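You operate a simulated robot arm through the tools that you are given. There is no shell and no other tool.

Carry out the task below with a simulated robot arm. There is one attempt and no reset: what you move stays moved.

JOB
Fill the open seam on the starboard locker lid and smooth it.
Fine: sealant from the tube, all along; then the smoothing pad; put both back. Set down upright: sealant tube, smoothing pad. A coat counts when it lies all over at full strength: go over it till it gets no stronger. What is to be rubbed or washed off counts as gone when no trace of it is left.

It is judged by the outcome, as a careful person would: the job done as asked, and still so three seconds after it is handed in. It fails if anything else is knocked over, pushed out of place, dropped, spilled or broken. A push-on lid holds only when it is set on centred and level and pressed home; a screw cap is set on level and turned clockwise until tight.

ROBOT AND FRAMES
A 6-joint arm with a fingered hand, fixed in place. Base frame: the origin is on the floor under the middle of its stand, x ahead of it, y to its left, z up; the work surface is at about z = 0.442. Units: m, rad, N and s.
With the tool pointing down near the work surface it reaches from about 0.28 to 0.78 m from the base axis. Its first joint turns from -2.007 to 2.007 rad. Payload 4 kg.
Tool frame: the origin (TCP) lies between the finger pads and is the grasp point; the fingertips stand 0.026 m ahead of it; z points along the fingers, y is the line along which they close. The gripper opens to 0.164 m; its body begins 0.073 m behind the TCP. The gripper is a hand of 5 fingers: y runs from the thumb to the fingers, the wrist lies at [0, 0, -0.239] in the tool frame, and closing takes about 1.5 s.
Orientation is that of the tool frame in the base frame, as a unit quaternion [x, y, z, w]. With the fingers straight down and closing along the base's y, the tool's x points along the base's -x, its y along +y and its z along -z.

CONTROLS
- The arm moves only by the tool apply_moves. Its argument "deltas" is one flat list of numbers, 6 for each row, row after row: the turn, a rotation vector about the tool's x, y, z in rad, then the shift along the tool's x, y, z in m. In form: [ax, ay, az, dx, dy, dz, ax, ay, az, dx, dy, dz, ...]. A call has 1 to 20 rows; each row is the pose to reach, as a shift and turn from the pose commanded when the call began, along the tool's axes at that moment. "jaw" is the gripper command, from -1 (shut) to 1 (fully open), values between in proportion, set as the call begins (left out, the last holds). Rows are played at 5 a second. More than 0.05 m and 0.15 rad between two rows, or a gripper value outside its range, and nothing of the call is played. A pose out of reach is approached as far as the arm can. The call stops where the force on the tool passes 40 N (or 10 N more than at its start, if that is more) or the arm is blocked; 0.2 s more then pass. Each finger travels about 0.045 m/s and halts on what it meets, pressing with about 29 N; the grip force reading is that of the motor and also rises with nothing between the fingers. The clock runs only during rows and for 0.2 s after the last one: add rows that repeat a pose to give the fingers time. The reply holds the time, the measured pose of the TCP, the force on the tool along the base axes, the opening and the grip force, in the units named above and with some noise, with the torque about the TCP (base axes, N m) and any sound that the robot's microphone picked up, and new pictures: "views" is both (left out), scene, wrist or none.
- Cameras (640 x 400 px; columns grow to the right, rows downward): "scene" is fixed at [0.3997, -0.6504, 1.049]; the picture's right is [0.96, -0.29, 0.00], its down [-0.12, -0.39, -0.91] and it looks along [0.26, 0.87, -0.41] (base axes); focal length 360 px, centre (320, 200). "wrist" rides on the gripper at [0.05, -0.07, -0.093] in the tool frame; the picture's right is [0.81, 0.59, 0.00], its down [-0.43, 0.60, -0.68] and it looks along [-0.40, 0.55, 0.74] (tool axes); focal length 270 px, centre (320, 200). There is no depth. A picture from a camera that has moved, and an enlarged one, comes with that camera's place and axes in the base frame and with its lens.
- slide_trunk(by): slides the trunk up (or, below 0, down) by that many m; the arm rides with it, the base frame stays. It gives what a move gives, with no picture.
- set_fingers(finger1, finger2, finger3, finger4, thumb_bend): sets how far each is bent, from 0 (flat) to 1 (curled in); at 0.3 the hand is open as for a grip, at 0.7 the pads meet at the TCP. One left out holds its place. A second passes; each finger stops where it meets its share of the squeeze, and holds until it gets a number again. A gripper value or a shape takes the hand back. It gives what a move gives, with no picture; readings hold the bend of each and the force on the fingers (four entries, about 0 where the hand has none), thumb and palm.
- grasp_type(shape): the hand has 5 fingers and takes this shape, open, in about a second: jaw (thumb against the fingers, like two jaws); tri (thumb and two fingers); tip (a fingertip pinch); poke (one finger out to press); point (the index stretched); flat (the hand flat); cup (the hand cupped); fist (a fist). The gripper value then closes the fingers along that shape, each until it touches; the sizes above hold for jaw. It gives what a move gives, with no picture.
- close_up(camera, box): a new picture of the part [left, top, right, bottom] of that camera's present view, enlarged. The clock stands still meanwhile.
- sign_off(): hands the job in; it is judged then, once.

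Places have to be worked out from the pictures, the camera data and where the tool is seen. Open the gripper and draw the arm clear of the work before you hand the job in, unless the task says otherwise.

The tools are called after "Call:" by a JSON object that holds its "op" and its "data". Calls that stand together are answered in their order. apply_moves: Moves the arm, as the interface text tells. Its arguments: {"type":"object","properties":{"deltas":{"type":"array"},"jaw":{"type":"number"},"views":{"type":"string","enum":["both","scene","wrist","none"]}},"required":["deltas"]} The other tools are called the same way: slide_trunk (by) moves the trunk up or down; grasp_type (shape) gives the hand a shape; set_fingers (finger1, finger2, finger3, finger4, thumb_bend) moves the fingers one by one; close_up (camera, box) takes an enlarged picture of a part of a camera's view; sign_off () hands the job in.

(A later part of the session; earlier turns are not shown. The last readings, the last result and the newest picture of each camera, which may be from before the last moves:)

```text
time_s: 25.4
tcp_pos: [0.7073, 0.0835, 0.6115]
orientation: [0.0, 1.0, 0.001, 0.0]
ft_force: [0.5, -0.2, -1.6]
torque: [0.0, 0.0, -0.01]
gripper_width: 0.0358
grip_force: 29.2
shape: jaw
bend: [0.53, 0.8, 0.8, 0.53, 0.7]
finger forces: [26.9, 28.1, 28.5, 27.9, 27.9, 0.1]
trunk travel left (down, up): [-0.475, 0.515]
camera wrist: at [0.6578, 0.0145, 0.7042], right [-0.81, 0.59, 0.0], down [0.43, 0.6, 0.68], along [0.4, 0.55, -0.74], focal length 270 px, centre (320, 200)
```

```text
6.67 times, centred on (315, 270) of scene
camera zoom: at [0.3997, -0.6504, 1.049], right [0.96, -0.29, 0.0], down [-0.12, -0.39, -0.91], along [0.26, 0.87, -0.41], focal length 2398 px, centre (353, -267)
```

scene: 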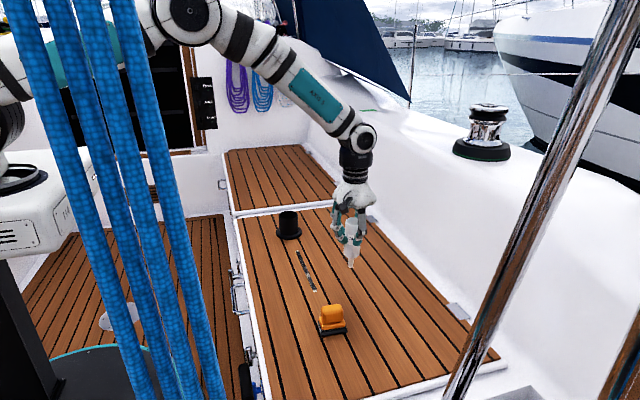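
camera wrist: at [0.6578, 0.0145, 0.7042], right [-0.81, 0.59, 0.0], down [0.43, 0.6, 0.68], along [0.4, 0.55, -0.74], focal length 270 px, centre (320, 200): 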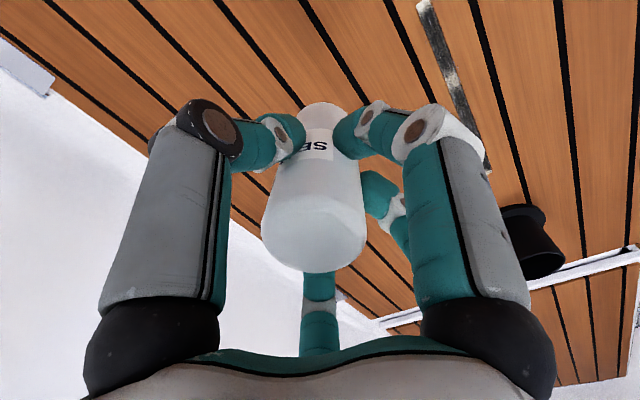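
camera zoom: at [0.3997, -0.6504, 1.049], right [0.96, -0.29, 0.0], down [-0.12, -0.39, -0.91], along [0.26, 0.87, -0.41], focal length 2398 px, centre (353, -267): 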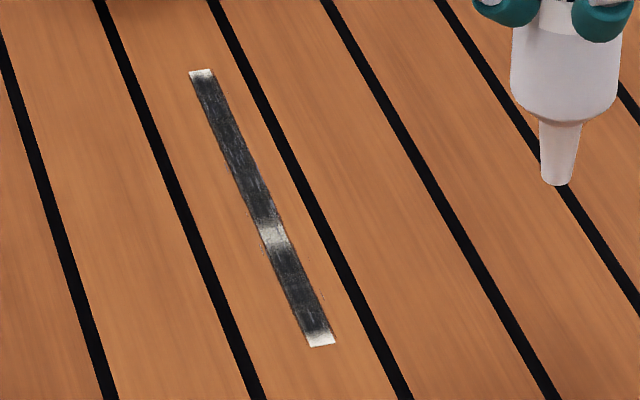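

The coat took, but there is a bare patch at y≈0.15–0.17 where contact was lost, both ends are bare for about 8 mm, and the rest is streaky. I'll make a second pass the other way, starting just beyond the near end with steady contact.

Call:
{"op": "apply_moves", "data": {"deltas": [0, 0, 0, 0.03, -0.0086, 0, 0, 0, 0, 0.07, -0.0086, 0, 0, 0, 0, 0.1, -0.0086, 0.01, 0, 0, 0, 0.1, -0.0086, 0.035, 0, 0, 0, 0.1, -0.0086, 0.05, 0, 0, 0, 0.1, -0.0086, 0.0545, 0, 0, 0, 0.1, -0.0086, 0.0555, 0, 0, 0, 0.1, -0.0036, 0.0555, 0, 0, 0, 0.1, 0.0014, 0.0555, 0, 0, 0, 0.1, 0.0064, 0.0555, 0, 0, 0, 0.1, 0.0114, 0.0555, 0, 0, 0, 0.1, 0.0164, 0.0555, 0, 0, 0, 0.1, 0.0214, 0.0555], "views": "none"}}

Call:
{"op": "close_up", "data": {"camera": "scene", "box": [280, 240, 350, 300]}}

```text
time_s: 28.2
tcp_pos: [0.6092, 0.1059, 0.5559]
orientation: [0.0, 1.0, -0.001, -0.001]
ft_force: [0.0, -1.3, 1.6]
torque: [-0.11, -0.01, 0.03]
gripper_width: 0.0359
grip_force: 28.4
shape: jaw
bend: [0.53, 0.8, 0.8, 0.53, 0.7]
finger forces: [26.7, 27.8, 28.3, 27.8, 28.2, 0.0]
trunk travel left (down, up): [-0.475, 0.515]
```

```text
6.67 times, centred on (315, 270) of scene
camera zoom: at [0.3997, -0.6504, 1.049], right [0.96, -0.29, 0.0], down [-0.12, -0.39, -0.91], along [0.26, 0.87, -0.41], focal length 2398 px, centre (353, -267)
```

zoom: 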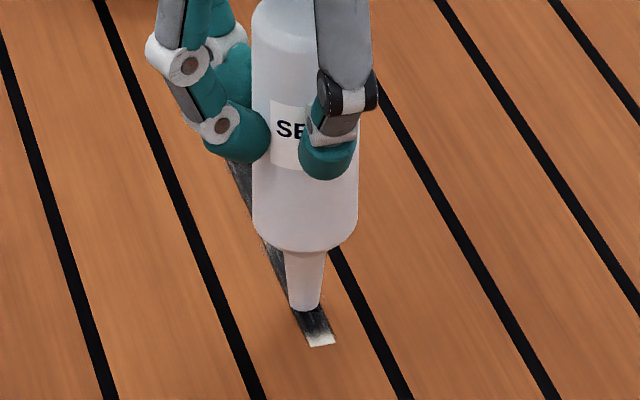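

The near end is still bare, likely because contact wasn't established there yet. I'll press 1 mm lower and go back over the near end past its edge, then forward again.

Call:
{"op": "apply_moves", "data": {"deltas": [0, 0, 0, 0, 0, 0.001, 0, 0, 0, 0, -0.006, 0.001, 0, 0, 0, 0, -0.012, 0.001, 0, 0, 0, 0, -0.018, 0.001, 0, 0, 0, 0, -0.024, 0.001, 0, 0, 0, 0, -0.028, 0.001, 0, 0, 0, 0, -0.032, 0.001, 0, 0, 0, 0, -0.028, 0.001, 0, 0, 0, 0, -0.024, 0.001, 0, 0, 0, 0, -0.018, 0.001, 0, 0, 0, 0, -0.01, 0.001, 0, 0, 0, 0, 0, 0.001], "views": "none"}}

Call:
{"op": "close_up", "data": {"camera": "scene", "box": [280, 240, 350, 300]}}

```text
time_s: 30.8
tcp_pos: [0.6075, 0.1052, 0.5543]
orientation: [0.0, 1.0, 0.0, 0.002]
ft_force: [-0.4, -6.5, 21.4]
torque: [-0.67, 0.0, 0.02]
gripper_width: 0.0367
grip_force: 29.4
shape: jaw
bend: [0.8, 0.53, 0.53, 0.8, 0.69]
finger forces: [29.3, 27.9, 28.1, 30.0, 35.3, 0.0]
trunk travel left (down, up): [-0.475, 0.515]
```

```text
6.67 times, centred on (315, 270) of scene
camera zoom: at [0.3997, -0.6504, 1.049], right [0.96, -0.29, 0.0], down [-0.12, -0.39, -0.91], along [0.26, 0.87, -0.41], focal length 2398 px, centre (353, -267)
```

zoom: 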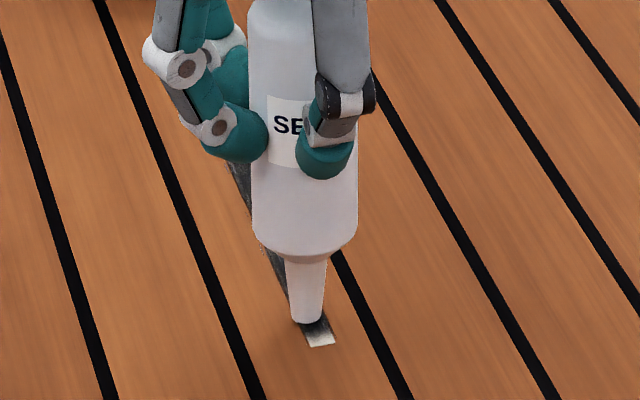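

The force is now 21 N with the nozzle tilted the other way, and the end cap is still bare. I'll lift slightly, look at the tip offset, and then set it down right on the near end.

Call:
{"op": "apply_moves", "data": {"deltas": [0, 0, 0, 0, 0, -0.004, 0, 0, 0, 0, 0, -0.01, 0, 0, 0, 0, -0.012, -0.01, 0, 0, 0, 0, -0.022, -0.01, 0, 0, 0, 0, -0.022, -0.01], "views": "none"}}

Call:
{"op": "close_up", "data": {"camera": "scene", "box": [280, 240, 350, 300]}}

Call:
{"op": "close_up", "data": {"camera": "wrist", "box": [220, 0, 420, 140]}}

```text
time_s: 32.0
tcp_pos: [0.609, 0.0838, 0.5644]
orientation: [0.0, 1.0, 0.0, 0.0]
ft_force: [-0.2, 0.2, -0.8]
torque: [-0.03, 0.0, -0.01]
gripper_width: 0.0366
grip_force: 28.9
shape: jaw
bend: [0.8, 0.53, 0.53, 0.8, 0.69]
finger forces: [27.9, 28.2, 28.7, 28.4, 29.5, 0.0]
trunk travel left (down, up): [-0.475, 0.515]
```

```text
6.67 times, centred on (315, 270) of scene
camera zoom: at [0.3997, -0.6504, 1.049], right [0.96, -0.29, 0.0], down [-0.12, -0.39, -0.91], along [0.26, 0.87, -0.41], focal length 2398 px, centre (353, -267)
```

zoom: 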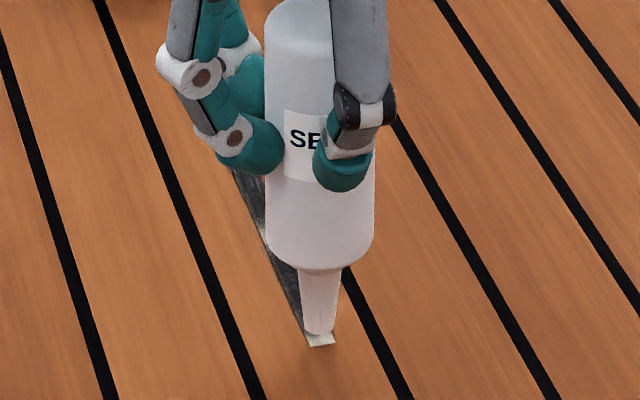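

```text
2.86 times, centred on (320, 70) of wrist
camera zoom: at [0.5581, 0.0137, 0.6575], right [-0.81, 0.59, 0.0], down [0.43, 0.6, 0.68], along [0.4, 0.55, -0.74], focal length 772 px, centre (320, 571)
```

zoom: 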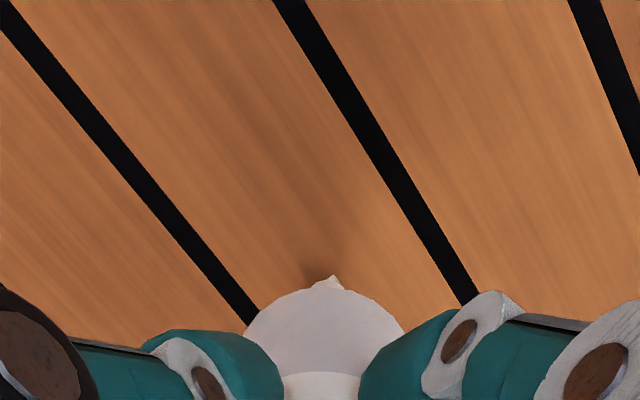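

The tip is at about (0.607, 0.080), roughly 2 mm left of the strip's centre. I'll shift +1.5 mm in x, press down on the end and drag slowly forward.

Call:
{"op": "apply_moves", "data": {"deltas": [0, 0, 0, -0.0015, 0.001, 0.004, 0, 0, 0, -0.0015, 0.001, 0.008, 0, 0, 0, -0.0015, 0.001, 0.01, 0, 0, 0, -0.0015, 0.001, 0.01, 0, 0, 0, -0.0015, 0.003, 0.01, 0, 0, 0, -0.0015, 0.006, 0.01, 0, 0, 0, -0.0015, 0.009, 0.01, 0, 0, 0, -0.0015, 0.012, 0.01, 0, 0, 0, -0.0015, 0.016, 0.01, 0, 0, 0, -0.0015, 0.02, 0.01, 0, 0, 0, -0.0015, 0.025, 0.01, 0, 0, 0, -0.0015, 0.03, 0.01, 0, 0, 0, -0.0015, 0.035, 0.01], "views": "none"}}

Call:
{"op": "close_up", "data": {"camera": "scene", "box": [280, 240, 350, 300]}}

```text
time_s: 34.8
tcp_pos: [0.6096, 0.1184, 0.5555]
orientation: [0.0, 1.0, 0.0, 0.001]
ft_force: [-0.1, -6.4, 19.5]
torque: [-0.73, -0.02, -0.03]
gripper_width: 0.0368
grip_force: 28.8
shape: jaw
bend: [0.8, 0.53, 0.53, 0.8, 0.69]
finger forces: [29.5, 27.4, 27.8, 30.4, 34.9, 0.0]
trunk travel left (down, up): [-0.475, 0.515]
```

```text
6.67 times, centred on (315, 270) of scene
camera zoom: at [0.3997, -0.6504, 1.049], right [0.96, -0.29, 0.0], down [-0.12, -0.39, -0.91], along [0.26, 0.87, -0.41], focal length 2398 px, centre (353, -267)
```

zoom: 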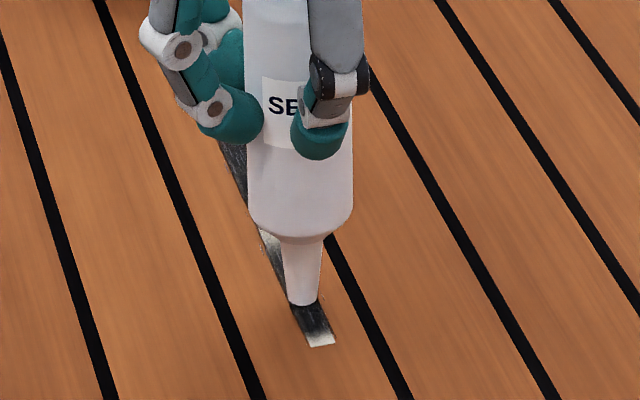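

The end is improving but the last few millimetres are still bare. I'll set the tip down about 12 mm beyond the end and drag it across the edge and on through the bare patch.

Call:
{"op": "apply_moves", "data": {"deltas": [0, 0, 0, 0, 0, -0.008, 0, 0, 0, 0, -0.03, -0.008, 0, 0, 0, 0, -0.044, -0.008, 0, 0, 0, 0, -0.044, -0.003, 0, 0, 0, 0, -0.044, -0.0005, 0, 0, 0, 0, -0.044, -0.0005, 0, 0, 0, 0, -0.04, -0.0005, 0, 0, 0, 0, -0.036, -0.0005, 0, 0, 0, 0, -0.032, -0.0005, 0, 0, 0, 0, -0.028, -0.0005, 0, 0, 0, 0, -0.024, -0.0005, 0, 0, 0, 0, -0.018, -0.0005, 0, 0, 0, 0, -0.012, -0.0005, 0, 0, 0, 0, -0.006, -0.0005, 0, 0, 0, 0, 0, -0.0005], "views": "none"}}

Call:
{"op": "close_up", "data": {"camera": "scene", "box": [290, 250, 350, 300]}}

```text
time_s: 38.0
tcp_pos: [0.6087, 0.119, 0.5557]
orientation: [0.0, 1.0, 0.0, 0.0]
ft_force: [0.6, -4.0, 11.9]
torque: [-0.41, 0.0, 0.0]
gripper_width: 0.0367
grip_force: 29.2
shape: jaw
bend: [0.8, 0.53, 0.53, 0.8, 0.69]
finger forces: [29.4, 27.6, 28.0, 29.9, 31.6, 0.1]
trunk travel left (down, up): [-0.475, 0.515]
```

```text
8.00 times, centred on (320, 275) of scene
camera zoom: at [0.3997, -0.6504, 1.049], right [0.96, -0.29, 0.0], down [-0.12, -0.39, -0.91], along [0.26, 0.87, -0.41], focal length 2878 px, centre (320, -400)
```

zoom: 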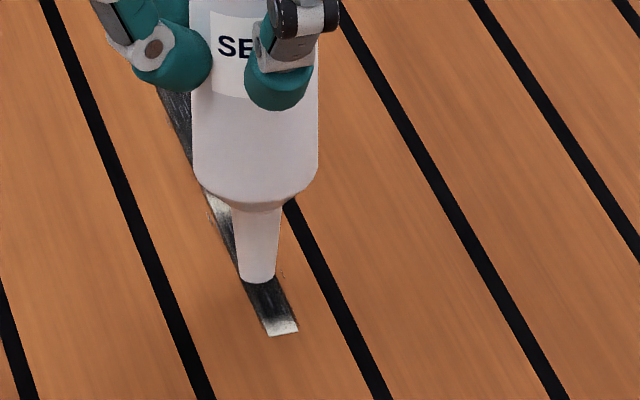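

Roughly the last 7 mm of the near end is still bare, although the tip should have crossed it. I'll place the tip directly on that spot, press, and check the contact reading there.

Call:
{"op": "apply_moves", "data": {"deltas": [0, 0, 0, 0, 0, -0.008, 0, 0, 0, 0, -0.025, -0.008, 0, 0, 0, 0, -0.03, -0.008, 0, 0, 0, 0, -0.03, -0.004, 0, 0, 0, 0, -0.03, 0, 0, 0, 0, 0, -0.03, 0], "views": "none"}}

Call:
{"op": "close_up", "data": {"camera": "scene", "box": [290, 250, 350, 300]}}

```text
time_s: 39.4
tcp_pos: [0.6093, 0.0883, 0.5557]
orientation: [0.0, 1.0, 0.0, -0.001]
ft_force: [0.1, 1.1, 3.7]
torque: [0.02, 0.04, 0.03]
gripper_width: 0.0362
grip_force: 29.1
shape: jaw
bend: [0.8, 0.53, 0.53, 0.8, 0.69]
finger forces: [28.7, 28.2, 28.5, 29.0, 28.9, 0.0]
trunk travel left (down, up): [-0.475, 0.515]
```

```text
8.00 times, centred on (320, 275) of scene
camera zoom: at [0.3997, -0.6504, 1.049], right [0.96, -0.29, 0.0], down [-0.12, -0.39, -0.91], along [0.26, 0.87, -0.41], focal length 2878 px, centre (320, -400)
```

zoom: 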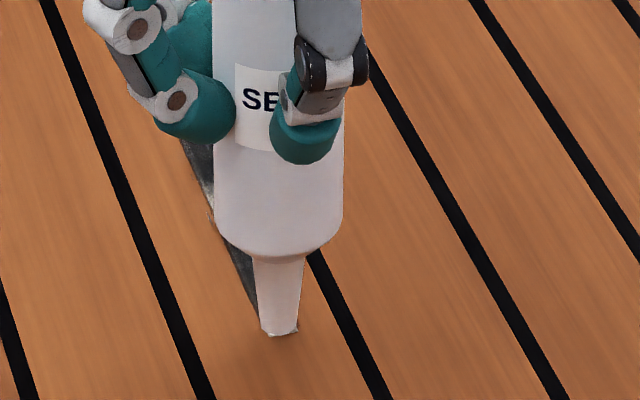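

The tip is sitting on the end with about 5 N of contact. I'll rub it back and forth a centimetre over this spot and look.

Call:
{"op": "apply_moves", "data": {"deltas": [0, 0, 0, 0, -0.003, 0, 0, 0, 0, 0, -0.006, 0, 0, 0, 0, 0, -0.009, 0, 0, 0, 0, 0, -0.012, 0, 0, 0, 0, 0, -0.012, 0, 0, 0, 0, 0, -0.008, 0, 0, 0, 0, 0, -0.004, 0, 0, 0, 0, 0, 0, 0, 0, 0, 0, 0, 0.004, 0, 0, 0, 0, 0, 0.008, 0, 0, 0, 0, 0, 0.012, 0, 0, 0, 0, 0, 0.016, 0], "views": "none"}}

Call:
{"op": "close_up", "data": {"camera": "scene", "box": [290, 250, 350, 300]}}

```text
time_s: 42.0
tcp_pos: [0.6104, 0.1033, 0.5557]
orientation: [0.0, 1.0, 0.0, 0.0]
ft_force: [1.1, -2.6, 13.0]
torque: [-0.34, -0.05, 0.01]
gripper_width: 0.0366
grip_force: 28.8
shape: jaw
bend: [0.8, 0.8, 0.53, 0.8, 0.7]
finger forces: [29.4, 27.9, 28.3, 30.4, 30.5, 0.0]
trunk travel left (down, up): [-0.475, 0.515]
```

```text
8.00 times, centred on (320, 275) of scene
camera zoom: at [0.3997, -0.6504, 1.049], right [0.96, -0.29, 0.0], down [-0.12, -0.39, -0.91], along [0.26, 0.87, -0.41], focal length 2878 px, centre (320, -400)
```

zoom: 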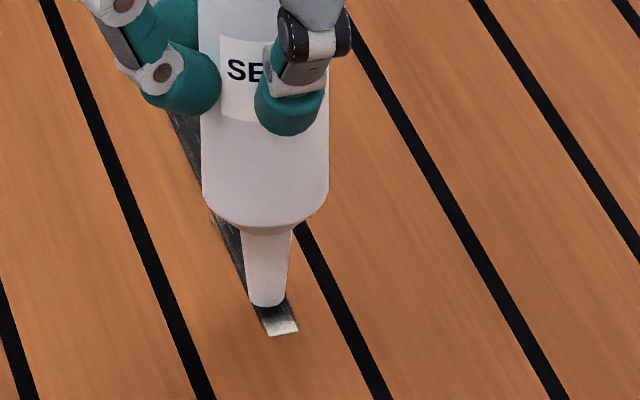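

The end still shows bare, so I need certain contact while crossing the edge. I'll set down well beyond the end at y≈0.066, press, and read the force before dragging.

Call:
{"op": "apply_moves", "data": {"deltas": [0, 0, 0, 0, 0, -0.008, 0, 0, 0, 0, -0.025, -0.008, 0, 0, 0, 0, -0.038, -0.008, 0, 0, 0, 0, -0.038, -0.004, 0, 0, 0, 0, -0.038, 0, 0, 0, 0, 0, -0.038, 0.0005, 0, 0, 0, 0, -0.038, 0.0005], "views": "none"}}

Call:
{"op": "close_up", "data": {"camera": "scene", "box": [300, 260, 350, 300]}}

Call:
{"op": "close_up", "data": {"camera": "scene", "box": [300, 220, 350, 300]}}

```text
time_s: 43.6
tcp_pos: [0.6111, 0.0655, 0.5549]
orientation: [0.0, 1.0, 0.0, 0.001]
ft_force: [-1.3, -0.5, 10.4]
torque: [0.04, 0.11, 0.02]
gripper_width: 0.0362
grip_force: 29.4
shape: jaw
bend: [0.8, 0.8, 0.53, 0.8, 0.7]
finger forces: [29.7, 29.0, 28.8, 29.6, 28.7, 0.1]
trunk travel left (down, up): [-0.475, 0.515]
```

```text
10.00 times, centred on (325, 280) of scene
camera zoom: at [0.3997, -0.6504, 1.049], right [0.96, -0.29, 0.0], down [-0.12, -0.39, -0.91], along [0.26, 0.87, -0.41], focal length 3597 px, centre (270, -600)
```

zoom: 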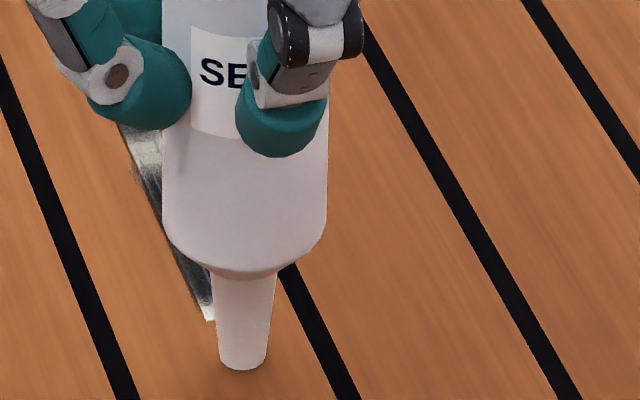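

```text
5.00 times, centred on (325, 260) of scene
camera zoom: at [0.3997, -0.6504, 1.049], right [0.96, -0.29, 0.0], down [-0.12, -0.39, -0.91], along [0.26, 0.87, -0.41], focal length 1798 px, centre (295, -100)
```

zoom: 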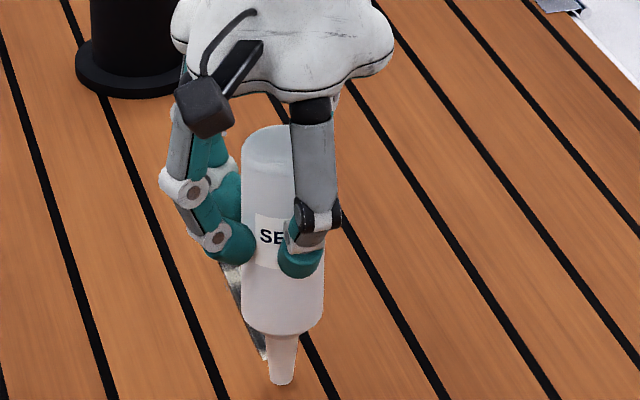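

The tip is pressed at y≈0.065 beyond the end with about 11 N. I'll drag slowly across the edge onto the seam.

Call:
{"op": "apply_moves", "data": {"deltas": [0, 0, 0, 0, 0.003, 0, 0, 0, 0, 0, 0.006, 0, 0, 0, 0, 0, 0.009, 0, 0, 0, 0, 0, 0.012, 0, 0, 0, 0, 0, 0.015, 0, 0, 0, 0, 0, 0.018, 0, 0, 0, 0, 0, 0.021, 0, 0, 0, 0, 0, 0.024, 0, 0, 0, 0, 0, 0.027, 0, 0, 0, 0, 0, 0.03, 0, 0, 0, 0, 0, 0.033, 0, 0, 0, 0, 0, 0.036, 0, 0, 0, 0, 0, 0.039, 0, 0, 0, 0, 0, 0.042, 0, 0, 0, 0, 0, 0.045, 0, 0, 0, 0, 0, 0.05, 0], "views": "none"}}

Call:
{"op": "close_up", "data": {"camera": "scene", "box": [290, 250, 350, 300]}}

```text
time_s: 47.0
tcp_pos: [0.6096, 0.1158, 0.5566]
orientation: [0.0, 1.0, 0.0, 0.001]
ft_force: [0.6, -6.0, 18.9]
torque: [-0.63, -0.02, 0.01]
gripper_width: 0.0368
grip_force: 29.5
shape: jaw
bend: [0.8, 0.53, 0.53, 0.8, 0.69]
finger forces: [30.9, 27.5, 28.0, 31.8, 33.8, 0.1]
trunk travel left (down, up): [-0.475, 0.515]
```

```text
8.00 times, centred on (320, 275) of scene
camera zoom: at [0.3997, -0.6504, 1.049], right [0.96, -0.29, 0.0], down [-0.12, -0.39, -0.91], along [0.26, 0.87, -0.41], focal length 2878 px, centre (320, -400)
```

zoom: 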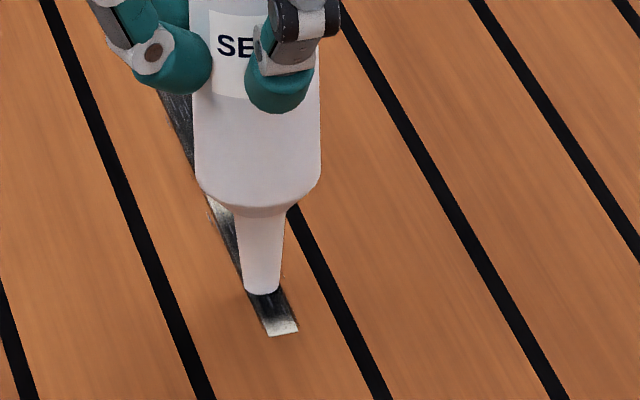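

I'll look at the end of the seam at the highest magnification.

Call:
{"op": "close_up", "data": {"camera": "scene", "box": [305, 278, 325, 296]}}

Call:
{"op": "close_up", "data": {"camera": "scene", "box": [290, 245, 314, 262]}}

```text
16.00 times, centred on (315, 287) of scene
camera zoom: at [0.3997, -0.6504, 1.049], right [0.96, -0.29, 0.0], down [-0.12, -0.39, -0.91], along [0.26, 0.87, -0.41], focal length 5755 px, centre (400, -1192)
```

zoom: 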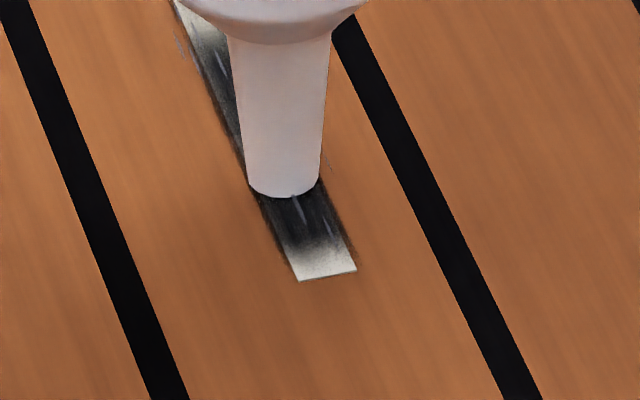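

```text
16.00 times, centred on (302, 254) of scene
camera zoom: at [0.3997, -0.6504, 1.049], right [0.96, -0.29, 0.0], down [-0.12, -0.39, -0.91], along [0.26, 0.87, -0.41], focal length 5755 px, centre (608, -656)
```

zoom: 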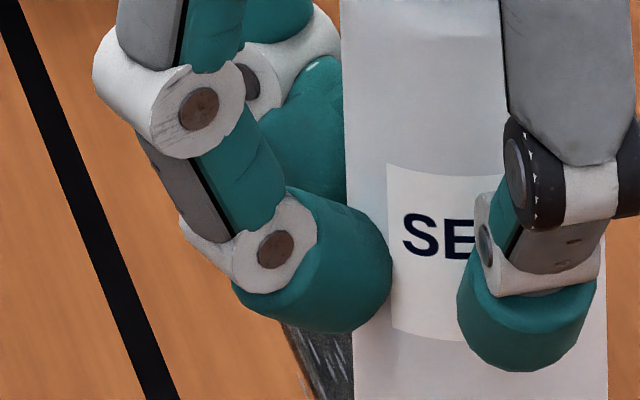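

There's a gradient at the end: the coat builds up gradually and is thin only over the last few millimetres. I'll drag back over the end to well past it and repeat strokes there.

Call:
{"op": "apply_moves", "data": {"deltas": [0, 0, 0, 0, -0.005, 0, 0, 0, 0, 0, -0.01, 0, 0, 0, 0, 0, -0.015, 0, 0, 0, 0, 0, -0.02, 0, 0, 0, 0, 0, -0.025, 0, 0, 0, 0, 0, -0.03, 0, 0, 0, 0, 0, -0.034, 0, 0, 0, 0, 0, -0.038, 0, 0, 0, 0, 0, -0.042, 0, 0, 0, 0, 0, -0.046, 0, 0, 0, 0, 0, -0.05, 0], "views": "none"}}

Call:
{"op": "close_up", "data": {"camera": "scene", "box": [300, 270, 330, 300]}}

```text
time_s: 49.4
tcp_pos: [0.6098, 0.0662, 0.5566]
orientation: [0.0, 1.0, 0.0, 0.001]
ft_force: [0.2, 4.2, 12.4]
torque: [0.42, -0.01, -0.01]
gripper_width: 0.0365
grip_force: 28.4
shape: jaw
bend: [0.8, 0.8, 0.8, 0.8, 0.7]
finger forces: [30.9, 31.1, 32.0, 31.6, 26.8, 0.0]
trunk travel left (down, up): [-0.475, 0.515]
```

```text
13.33 times, centred on (315, 285) of scene
camera zoom: at [0.3997, -0.6504, 1.049], right [0.96, -0.29, 0.0], down [-0.12, -0.39, -0.91], along [0.26, 0.87, -0.41], focal length 4796 px, centre (387, -933)
```

zoom: 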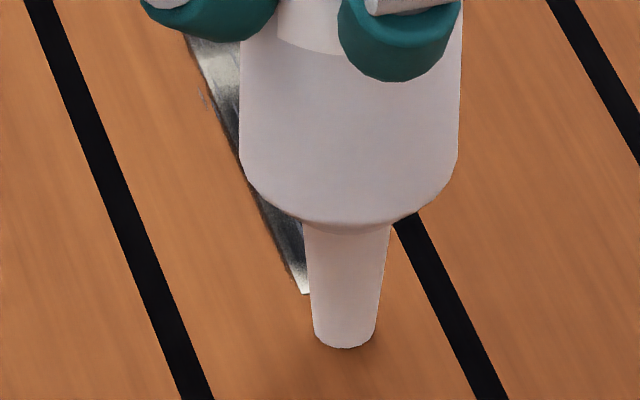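

Contact was maintained past the end. Now I'll make a full pass forward along the seam through the bare patch, in steps.

Call:
{"op": "apply_moves", "data": {"deltas": [0, 0, 0, 0, 0.004, -0.0003, 0, 0, 0, 0, 0.008, -0.0003, 0, 0, 0, 0, 0.012, -0.0003, 0, 0, 0, 0, 0.016, -0.0003, 0, 0, 0, 0, 0.02, -0.0003, 0, 0, 0, 0, 0.025, -0.0003, 0, 0, 0, 0, 0.03, -0.0003, 0, 0, 0, 0, 0.036, -0.0003, 0, 0, 0, 0, 0.042, -0.0003, 0, 0, 0, 0, 0.048, -0.0003, 0, 0, 0, 0, 0.054, -0.0003, 0, 0, 0, 0, 0.06, -0.0003, 0, 0, 0, 0, 0.066, -0.0003, 0, 0, 0, 0, 0.072, -0.0003, 0, 0, 0, 0, 0.078, -0.0003, 0, 0, 0, 0, 0.084, -0.0003, 0, 0, 0, 0, 0.09, -0.0003, 0, 0, 0, 0, 0.096, -0.0003, 0, 0, 0, 0, 0.102, -0.0003, 0, 0, 0, 0, 0.108, -0.0003], "views": "none"}}

Call:
{"op": "close_up", "data": {"camera": "scene", "box": [280, 240, 350, 300]}}

Call:
{"op": "close_up", "data": {"camera": "scene", "box": [300, 270, 330, 300]}}

```text
time_s: 53.6
tcp_pos: [0.6112, 0.1743, 0.5554]
orientation: [0.0, 1.0, 0.0, 0.001]
ft_force: [0.2, -1.8, 8.5]
torque: [-0.33, -0.02, -0.01]
gripper_width: 0.0364
grip_force: 29.0
shape: jaw
bend: [0.8, 0.8, 0.8, 0.8, 0.7]
finger forces: [30.8, 27.2, 28.1, 31.5, 28.8, 0.0]
trunk travel left (down, up): [-0.475, 0.515]
```

```text
6.67 times, centred on (315, 270) of scene
camera zoom: at [0.3997, -0.6504, 1.049], right [0.96, -0.29, 0.0], down [-0.12, -0.39, -0.91], along [0.26, 0.87, -0.41], focal length 2398 px, centre (353, -267)
```

zoom: 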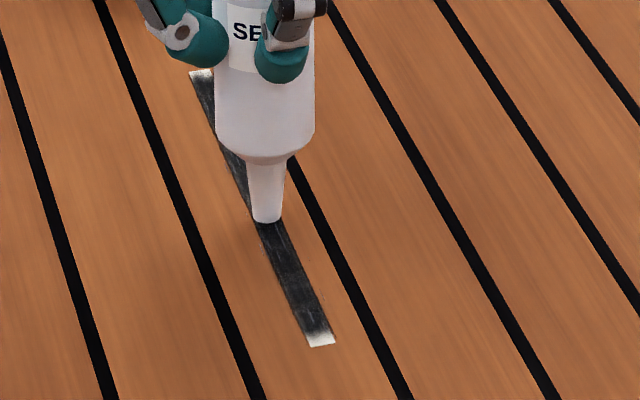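

```text
13.33 times, centred on (315, 285) of scene
camera zoom: at [0.3997, -0.6504, 1.049], right [0.96, -0.29, 0.0], down [-0.12, -0.39, -0.91], along [0.26, 0.87, -0.41], focal length 4796 px, centre (387, -933)
```

zoom: 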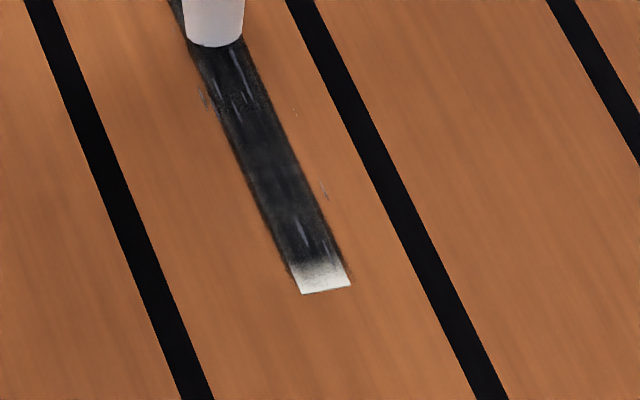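

The bare patch in the middle is now filled; only the end caps remain pale. I'll continue forward to past the far end.

Call:
{"op": "apply_moves", "data": {"deltas": [0, 0, 0, 0, 0.006, 0, 0, 0, 0, 0, 0.012, 0, 0, 0, 0, 0, 0.018, 0, 0, 0, 0, 0, 0.024, 0, 0, 0, 0, 0, 0.03, 0, 0, 0, 0, 0, 0.036, 0, 0, 0, 0, 0, 0.042, 0, 0, 0, 0, 0, 0.048, 0, 0, 0, 0, 0, 0.054, 0, 0, 0, 0, 0, 0.06, 0, 0, 0, 0, 0, 0.066, 0, 0, 0, 0, 0, 0.072, 0, 0, 0, 0, 0, 0.078, 0, 0, 0, 0, 0, 0.084, 0, 0, 0, 0, 0, 0.09, 0, 0, 0, 0, 0, 0.096, 0, 0, 0, 0, 0, 0.102, 0, 0, 0, 0, 0, 0.108, 0, 0, 0, 0, 0, 0.114, 0, 0, 0, 0, 0, 0.12, 0], "views": "none"}}

Call:
{"op": "close_up", "data": {"camera": "scene", "box": [270, 220, 340, 300]}}

```text
time_s: 57.8
tcp_pos: [0.6103, 0.2935, 0.5551]
orientation: [-0.001, 1.0, 0.0, 0.0]
ft_force: [0.5, -3.7, 10.3]
torque: [-0.37, 0.0, 0.01]
gripper_width: 0.0361
grip_force: 29.1
shape: jaw
bend: [0.8, 0.8, 0.8, 0.8, 0.7]
finger forces: [30.9, 27.3, 28.0, 31.5, 29.1, 0.1]
trunk travel left (down, up): [-0.475, 0.515]
```

```text
5.00 times, centred on (305, 260) of scene
camera zoom: at [0.3997, -0.6504, 1.049], right [0.96, -0.29, 0.0], down [-0.12, -0.39, -0.91], along [0.26, 0.87, -0.41], focal length 1798 px, centre (395, -100)
```

zoom: 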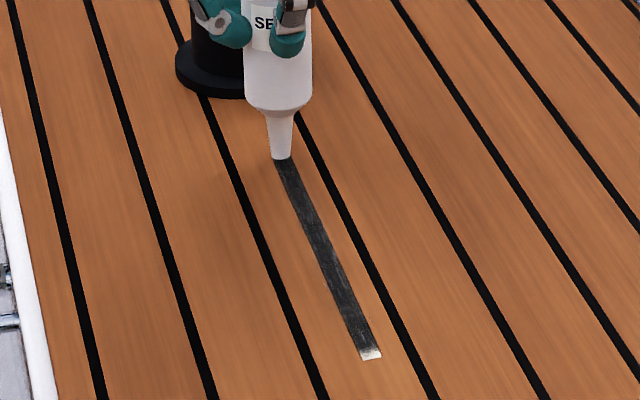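

Coverage along the run is good. I'll continue 10 mm past the far end, then lift and swing aside to inspect.

Call:
{"op": "apply_moves", "data": {"deltas": [0, 0, 0, 0, 0.003, 0, 0, 0, 0, 0, 0.006, 0, 0, 0, 0, 0, 0.009, 0, 0, 0, 0, 0, 0.011, 0, 0, 0, 0, 0, 0.011, -0.01, 0, 0, 0, 0, 0, -0.03, 0, 0, 0, -0.03, -0.02, -0.045, 0, 0, 0, -0.07, -0.04, -0.05, 0, 0, 0, -0.1, -0.05, -0.05, 0, 0, 0, -0.1, -0.05, -0.05], "views": "wrist"}}

Call:
{"op": "close_up", "data": {"camera": "scene", "box": [270, 235, 340, 305]}}

Call:
{"op": "close_up", "data": {"camera": "scene", "box": [285, 240, 310, 260]}}

Call:
{"op": "close_up", "data": {"camera": "scene", "box": [300, 275, 325, 295]}}

```text
time_s: 60.0
tcp_pos: [0.7096, 0.2432, 0.6045]
orientation: [0.0, 1.0, 0.0, 0.0]
ft_force: [-0.3, 1.1, -2.1]
torque: [0.0, -0.03, 0.0]
gripper_width: 0.0363
grip_force: 29.2
shape: jaw
bend: [0.8, 0.8, 0.8, 0.8, 0.7]
finger forces: [29.9, 27.6, 28.1, 30.5, 26.4, 0.1]
trunk travel left (down, up): [-0.475, 0.515]
camera wrist: at [0.6596, 0.1739, 0.6969], right [-0.81, 0.59, 0.0], down [0.43, 0.6, 0.68], along [0.4, 0.55, -0.74], focal length 270 px, centre (320, 200)
```

wrist: 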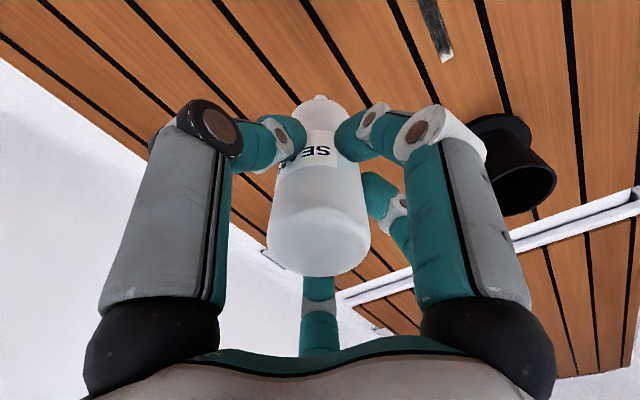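

```text
5.71 times, centred on (305, 270) of scene
camera zoom: at [0.3997, -0.6504, 1.049], right [0.96, -0.29, 0.0], down [-0.12, -0.39, -0.91], along [0.26, 0.87, -0.41], focal length 2055 px, centre (406, -200)
```

zoom: 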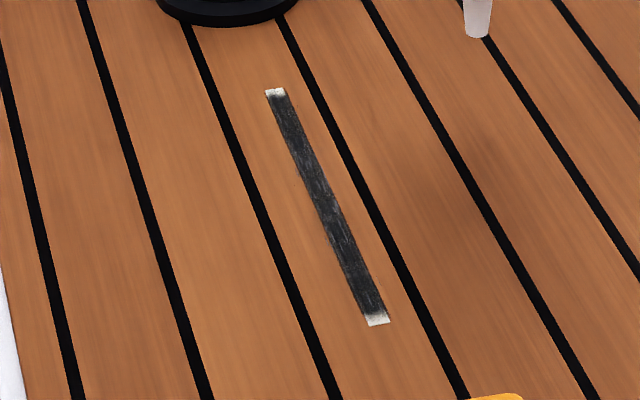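

```text
16.00 times, centred on (298, 250) of scene
camera zoom: at [0.3997, -0.6504, 1.049], right [0.96, -0.29, 0.0], down [-0.12, -0.39, -0.91], along [0.26, 0.87, -0.41], focal length 5755 px, centre (680, -600)
```

zoom: 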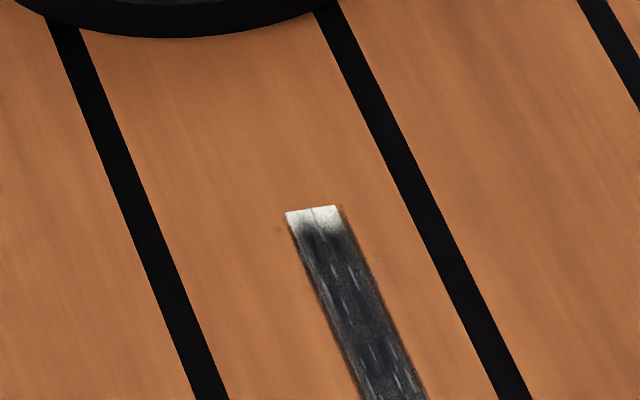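

```text
16.00 times, centred on (312, 285) of scene
camera zoom: at [0.3997, -0.6504, 1.049], right [0.96, -0.29, 0.0], down [-0.12, -0.39, -0.91], along [0.26, 0.87, -0.41], focal length 5755 px, centre (440, -1160)
```

zoom: 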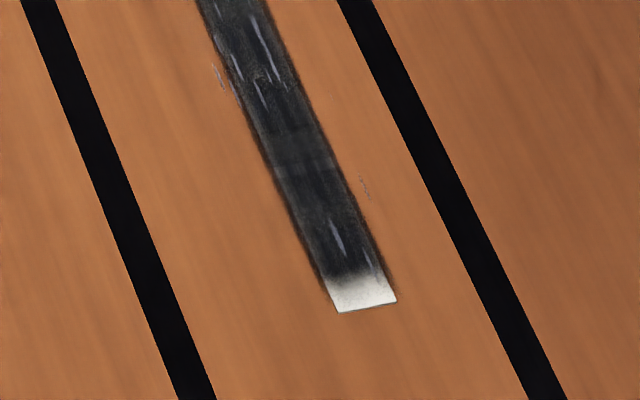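

Both end caps look unchanged despite strokes in firm contact right across and beyond them, so the coatable stretch seems to stop there. The middle still shows lighter streaks than the well-rubbed near part, so I'll do another full pass from beyond the far end.

Call:
{"op": "apply_moves", "data": {"deltas": [0, 0, 0, 0.04, 0.02, 0, 0, 0, 0, 0.08, 0.04, 0, 0, 0, 0, 0.101, 0.058, 0.005, 0, 0, 0, 0.101, 0.058, 0.03, 0, 0, 0, 0.101, 0.058, 0.046, 0, 0, 0, 0.101, 0.058, 0.0498, 0, 0, 0, 0.101, 0.058, 0.0498, 0, 0, 0, 0.101, 0.053, 0.0498, 0, 0, 0, 0.101, 0.048, 0.0498, 0, 0, 0, 0.101, 0.043, 0.0498, 0, 0, 0, 0.101, 0.038, 0.0498, 0, 0, 0, 0.101, 0.033, 0.0498, 0, 0, 0, 0.101, 0.028, 0.0498, 0, 0, 0, 0.101, 0.022, 0.0498, 0, 0, 0, 0.101, 0.016, 0.0498, 0, 0, 0, 0.101, 0.01, 0.0498, 0, 0, 0, 0.101, 0.004, 0.0498, 0, 0, 0, 0.101, -0.002, 0.0498, 0, 0, 0, 0.101, -0.008, 0.0498, 0, 0, 0, 0.101, -0.014, 0.0498], "views": "none"}}

Call:
{"op": "close_up", "data": {"camera": "scene", "box": [270, 235, 340, 305]}}

```text
time_s: 64.2
tcp_pos: [0.6101, 0.2309, 0.5563]
orientation: [0.0, 1.0, 0.0, 0.0]
ft_force: [0.5, 2.8, 8.1]
torque: [0.29, 0.02, 0.05]
gripper_width: 0.0362
grip_force: 28.4
shape: jaw
bend: [0.8, 0.8, 0.8, 0.8, 0.7]
finger forces: [29.6, 28.9, 29.1, 30.6, 25.5, 0.1]
trunk travel left (down, up): [-0.475, 0.515]
```

```text
5.71 times, centred on (305, 270) of scene
camera zoom: at [0.3997, -0.6504, 1.049], right [0.96, -0.29, 0.0], down [-0.12, -0.39, -0.91], along [0.26, 0.87, -0.41], focal length 2055 px, centre (406, -200)
```

zoom: 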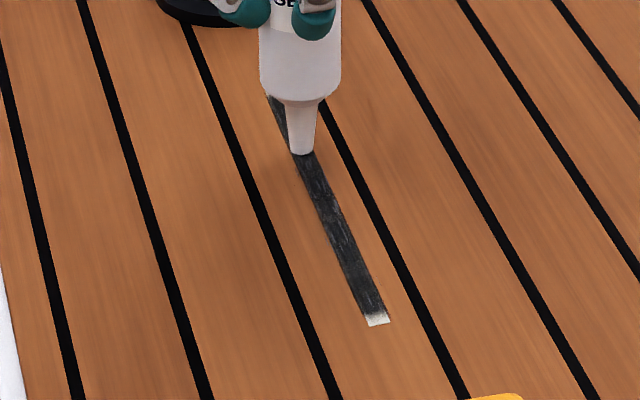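

Contact is steady at about 9 N. I'll continue this pass to past the near end.

Call:
{"op": "apply_moves", "data": {"deltas": [0, 0, 0, 0, -0.008, 0, 0, 0, 0, 0, -0.016, 0, 0, 0, 0, 0, -0.024, 0, 0, 0, 0, 0, -0.032, 0, 0, 0, 0, 0, -0.04, 0, 0, 0, 0, 0, -0.048, 0, 0, 0, 0, 0, -0.056, 0, 0, 0, 0, 0, -0.064, 0, 0, 0, 0, 0, -0.072, 0, 0, 0, 0, 0, -0.08, 0, 0, 0, 0, 0, -0.088, 0, 0, 0, 0, 0, -0.096, 0, 0, 0, 0, 0, -0.104, 0, 0, 0, 0, 0, -0.112, 0, 0, 0, 0, 0, -0.12, 0, 0, 0, 0, 0, -0.128, 0, 0, 0, 0, 0, -0.136, 0, 0, 0, 0, 0, -0.144, 0, 0, 0, 0, 0, -0.152, 0, 0, 0, 0, 0, -0.16, 0], "views": "none"}}

Call:
{"op": "close_up", "data": {"camera": "scene", "box": [270, 235, 340, 305]}}

```text
time_s: 68.4
tcp_pos: [0.6088, 0.0701, 0.5557]
orientation: [0.001, 1.0, 0.0, 0.001]
ft_force: [-0.5, 1.0, 2.5]
torque: [0.07, 0.03, 0.01]
gripper_width: 0.0362
grip_force: 29.0
shape: jaw
bend: [0.8, 0.8, 0.8, 0.8, 0.7]
finger forces: [29.6, 28.1, 28.4, 30.4, 26.0, 0.0]
trunk travel left (down, up): [-0.475, 0.515]
```

```text
5.71 times, centred on (305, 270) of scene
camera zoom: at [0.3997, -0.6504, 1.049], right [0.96, -0.29, 0.0], down [-0.12, -0.39, -0.91], along [0.26, 0.87, -0.41], focal length 2055 px, centre (406, -200)
```

zoom: 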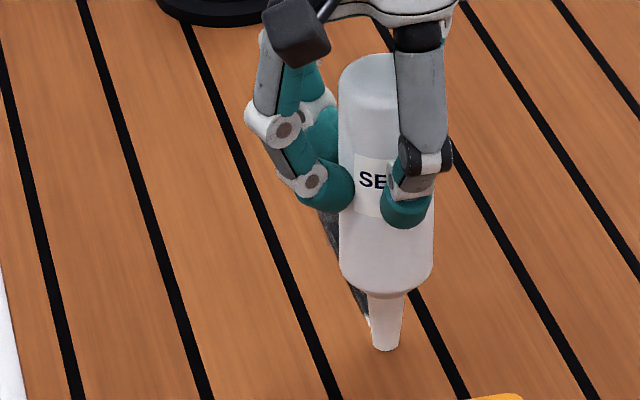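

Now a further forward pass, shifted 1.5 mm in x and pressed slightly more.

Call:
{"op": "apply_moves", "data": {"deltas": [0, 0, 0, -0.0015, 0.0, 0.0004, 0, 0, 0, -0.0015, 0.004, 0.0004, 0, 0, 0, -0.0015, 0.008, 0.0004, 0, 0, 0, -0.0015, 0.012, 0.0004, 0, 0, 0, -0.0015, 0.016, 0.0004, 0, 0, 0, -0.0015, 0.02, 0.0004, 0, 0, 0, -0.0015, 0.025, 0.0004, 0, 0, 0, -0.0015, 0.03, 0.0004, 0, 0, 0, -0.0015, 0.037, 0.0004, 0, 0, 0, -0.0015, 0.044, 0.0004, 0, 0, 0, -0.0015, 0.051, 0.0004, 0, 0, 0, -0.0015, 0.058, 0.0004, 0, 0, 0, -0.0015, 0.065, 0.0002, 0, 0, 0, -0.0015, 0.072, 0.0002, 0, 0, 0, -0.0015, 0.079, 0.0002, 0, 0, 0, -0.0015, 0.086, 0.0002, 0, 0, 0, -0.0015, 0.093, 0.0002, 0, 0, 0, -0.0015, 0.1, 0, 0, 0, 0, -0.0015, 0.107, 0, 0, 0, 0, -0.0015, 0.114, 0], "views": "none"}}

Call:
{"op": "close_up", "data": {"camera": "scene", "box": [270, 235, 340, 305]}}

Call:
{"op": "close_up", "data": {"camera": "scene", "box": [300, 275, 325, 295]}}

```text
time_s: 72.6
tcp_pos: [0.6088, 0.1836, 0.5554]
orientation: [0.0, 1.0, -0.001, 0.0]
ft_force: [-0.4, -3.9, 13.0]
torque: [-0.45, -0.04, 0.0]
gripper_width: 0.0363
grip_force: 29.4
shape: jaw
bend: [0.8, 0.8, 0.53, 0.8, 0.7]
finger forces: [30.3, 27.3, 27.7, 31.3, 30.1, 0.0]
trunk travel left (down, up): [-0.475, 0.515]
```

```text
5.71 times, centred on (305, 270) of scene
camera zoom: at [0.3997, -0.6504, 1.049], right [0.96, -0.29, 0.0], down [-0.12, -0.39, -0.91], along [0.26, 0.87, -0.41], focal length 2055 px, centre (406, -200)
```

zoom: 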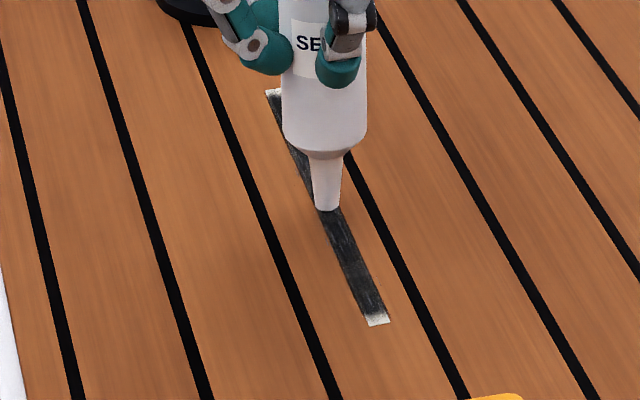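

```text
16.00 times, centred on (312, 285) of scene
camera zoom: at [0.3997, -0.6504, 1.049], right [0.96, -0.29, 0.0], down [-0.12, -0.39, -0.91], along [0.26, 0.87, -0.41], focal length 5755 px, centre (440, -1160)
```

zoom: 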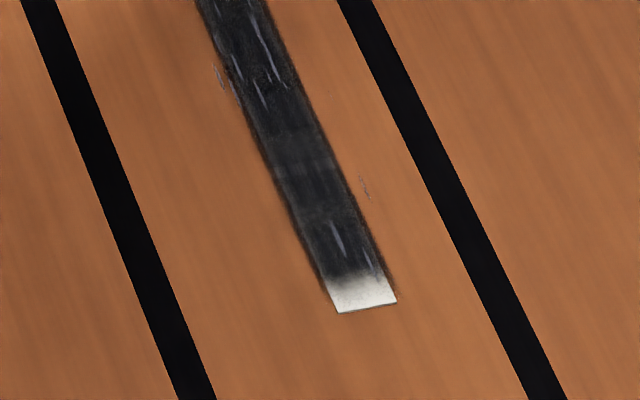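

The near stretch looks identical to before, with the same streaks and the same end fade, so it has reached full strength. I'll finish this pass over the far half and compare it too.

Call:
{"op": "apply_moves", "data": {"deltas": [0, 0, 0, 0, 0.007, 0, 0, 0, 0, 0, 0.014, 0, 0, 0, 0, 0, 0.021, 0, 0, 0, 0, 0, 0.028, 0, 0, 0, 0, 0, 0.035, 0, 0, 0, 0, 0, 0.042, 0, 0, 0, 0, 0, 0.049, 0, 0, 0, 0, 0, 0.056, 0, 0, 0, 0, 0, 0.063, 0, 0, 0, 0, 0, 0.07, 0, 0, 0, 0, 0, 0.077, 0, 0, 0, 0, 0, 0.084, 0, 0, 0, 0, 0, 0.091, 0, 0, 0, 0, 0, 0.098, 0, 0, 0, 0, 0, 0.105, 0, 0, 0, 0, 0, 0.11, 0, 0, 0, 0, 0, 0.115, 0, 0, 0, 0, 0, 0.12, 0, 0, 0, 0, 0, 0.122, 0], "views": "none"}}

Call:
{"op": "close_up", "data": {"camera": "scene", "box": [270, 235, 340, 305]}}

```text
time_s: 76.6
tcp_pos: [0.6103, 0.3064, 0.5551]
orientation: [0.0, 1.0, -0.001, 0.0]
ft_force: [0.6, -1.8, 6.9]
torque: [-0.29, -0.04, -0.01]
gripper_width: 0.0364
grip_force: 29.2
shape: jaw
bend: [0.8, 0.8, 0.53, 0.8, 0.7]
finger forces: [30.0, 27.3, 27.9, 30.8, 29.0, 0.1]
trunk travel left (down, up): [-0.475, 0.515]
```

```text
5.71 times, centred on (305, 270) of scene
camera zoom: at [0.3997, -0.6504, 1.049], right [0.96, -0.29, 0.0], down [-0.12, -0.39, -0.91], along [0.26, 0.87, -0.41], focal length 2055 px, centre (406, -200)
```

zoom: 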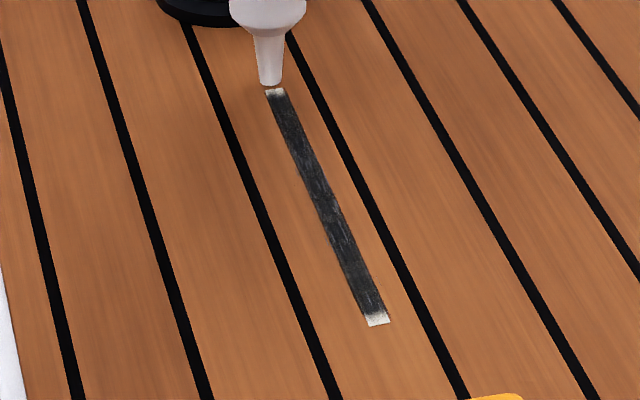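

Call:
{"op": "close_up", "data": {"camera": "scene", "box": [285, 240, 310, 260]}}

Call:
{"op": "close_up", "data": {"camera": "scene", "box": [292, 256, 317, 276]}}

Call:
{"op": "close_up", "data": {"camera": "scene", "box": [300, 275, 325, 295]}}

```text
16.00 times, centred on (298, 250) of scene
camera zoom: at [0.3997, -0.6504, 1.049], right [0.96, -0.29, 0.0], down [-0.12, -0.39, -0.91], along [0.26, 0.87, -0.41], focal length 5755 px, centre (680, -600)
```

zoom: 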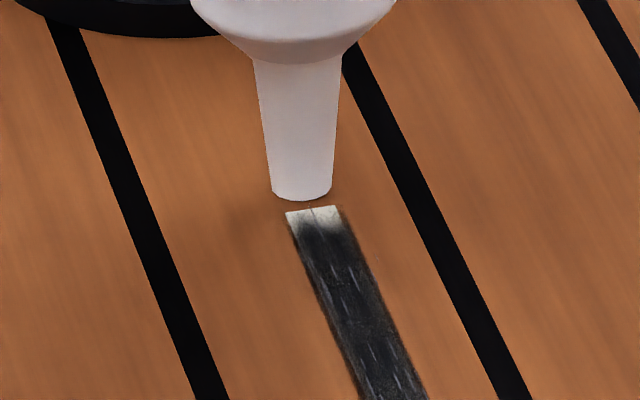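

```text
16.00 times, centred on (304, 266) of scene
camera zoom: at [0.3997, -0.6504, 1.049], right [0.96, -0.29, 0.0], down [-0.12, -0.39, -0.91], along [0.26, 0.87, -0.41], focal length 5755 px, centre (568, -856)
```

zoom: 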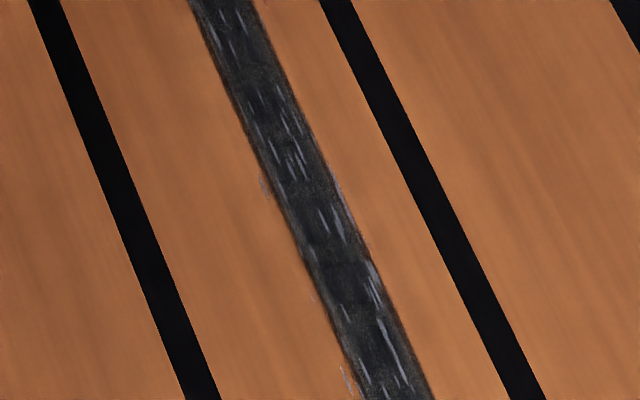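

```text
16.00 times, centred on (312, 285) of scene
camera zoom: at [0.3997, -0.6504, 1.049], right [0.96, -0.29, 0.0], down [-0.12, -0.39, -0.91], along [0.26, 0.87, -0.41], focal length 5755 px, centre (440, -1160)
```

zoom: 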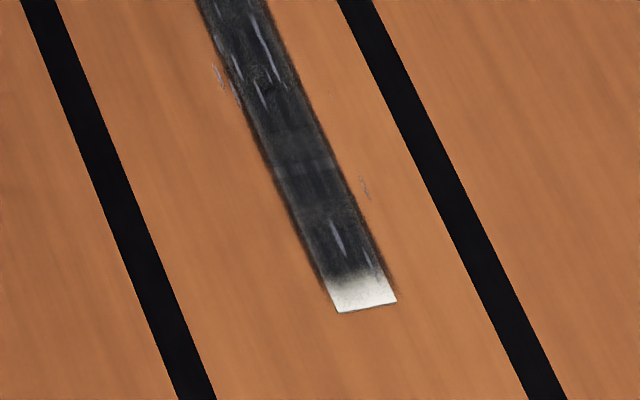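

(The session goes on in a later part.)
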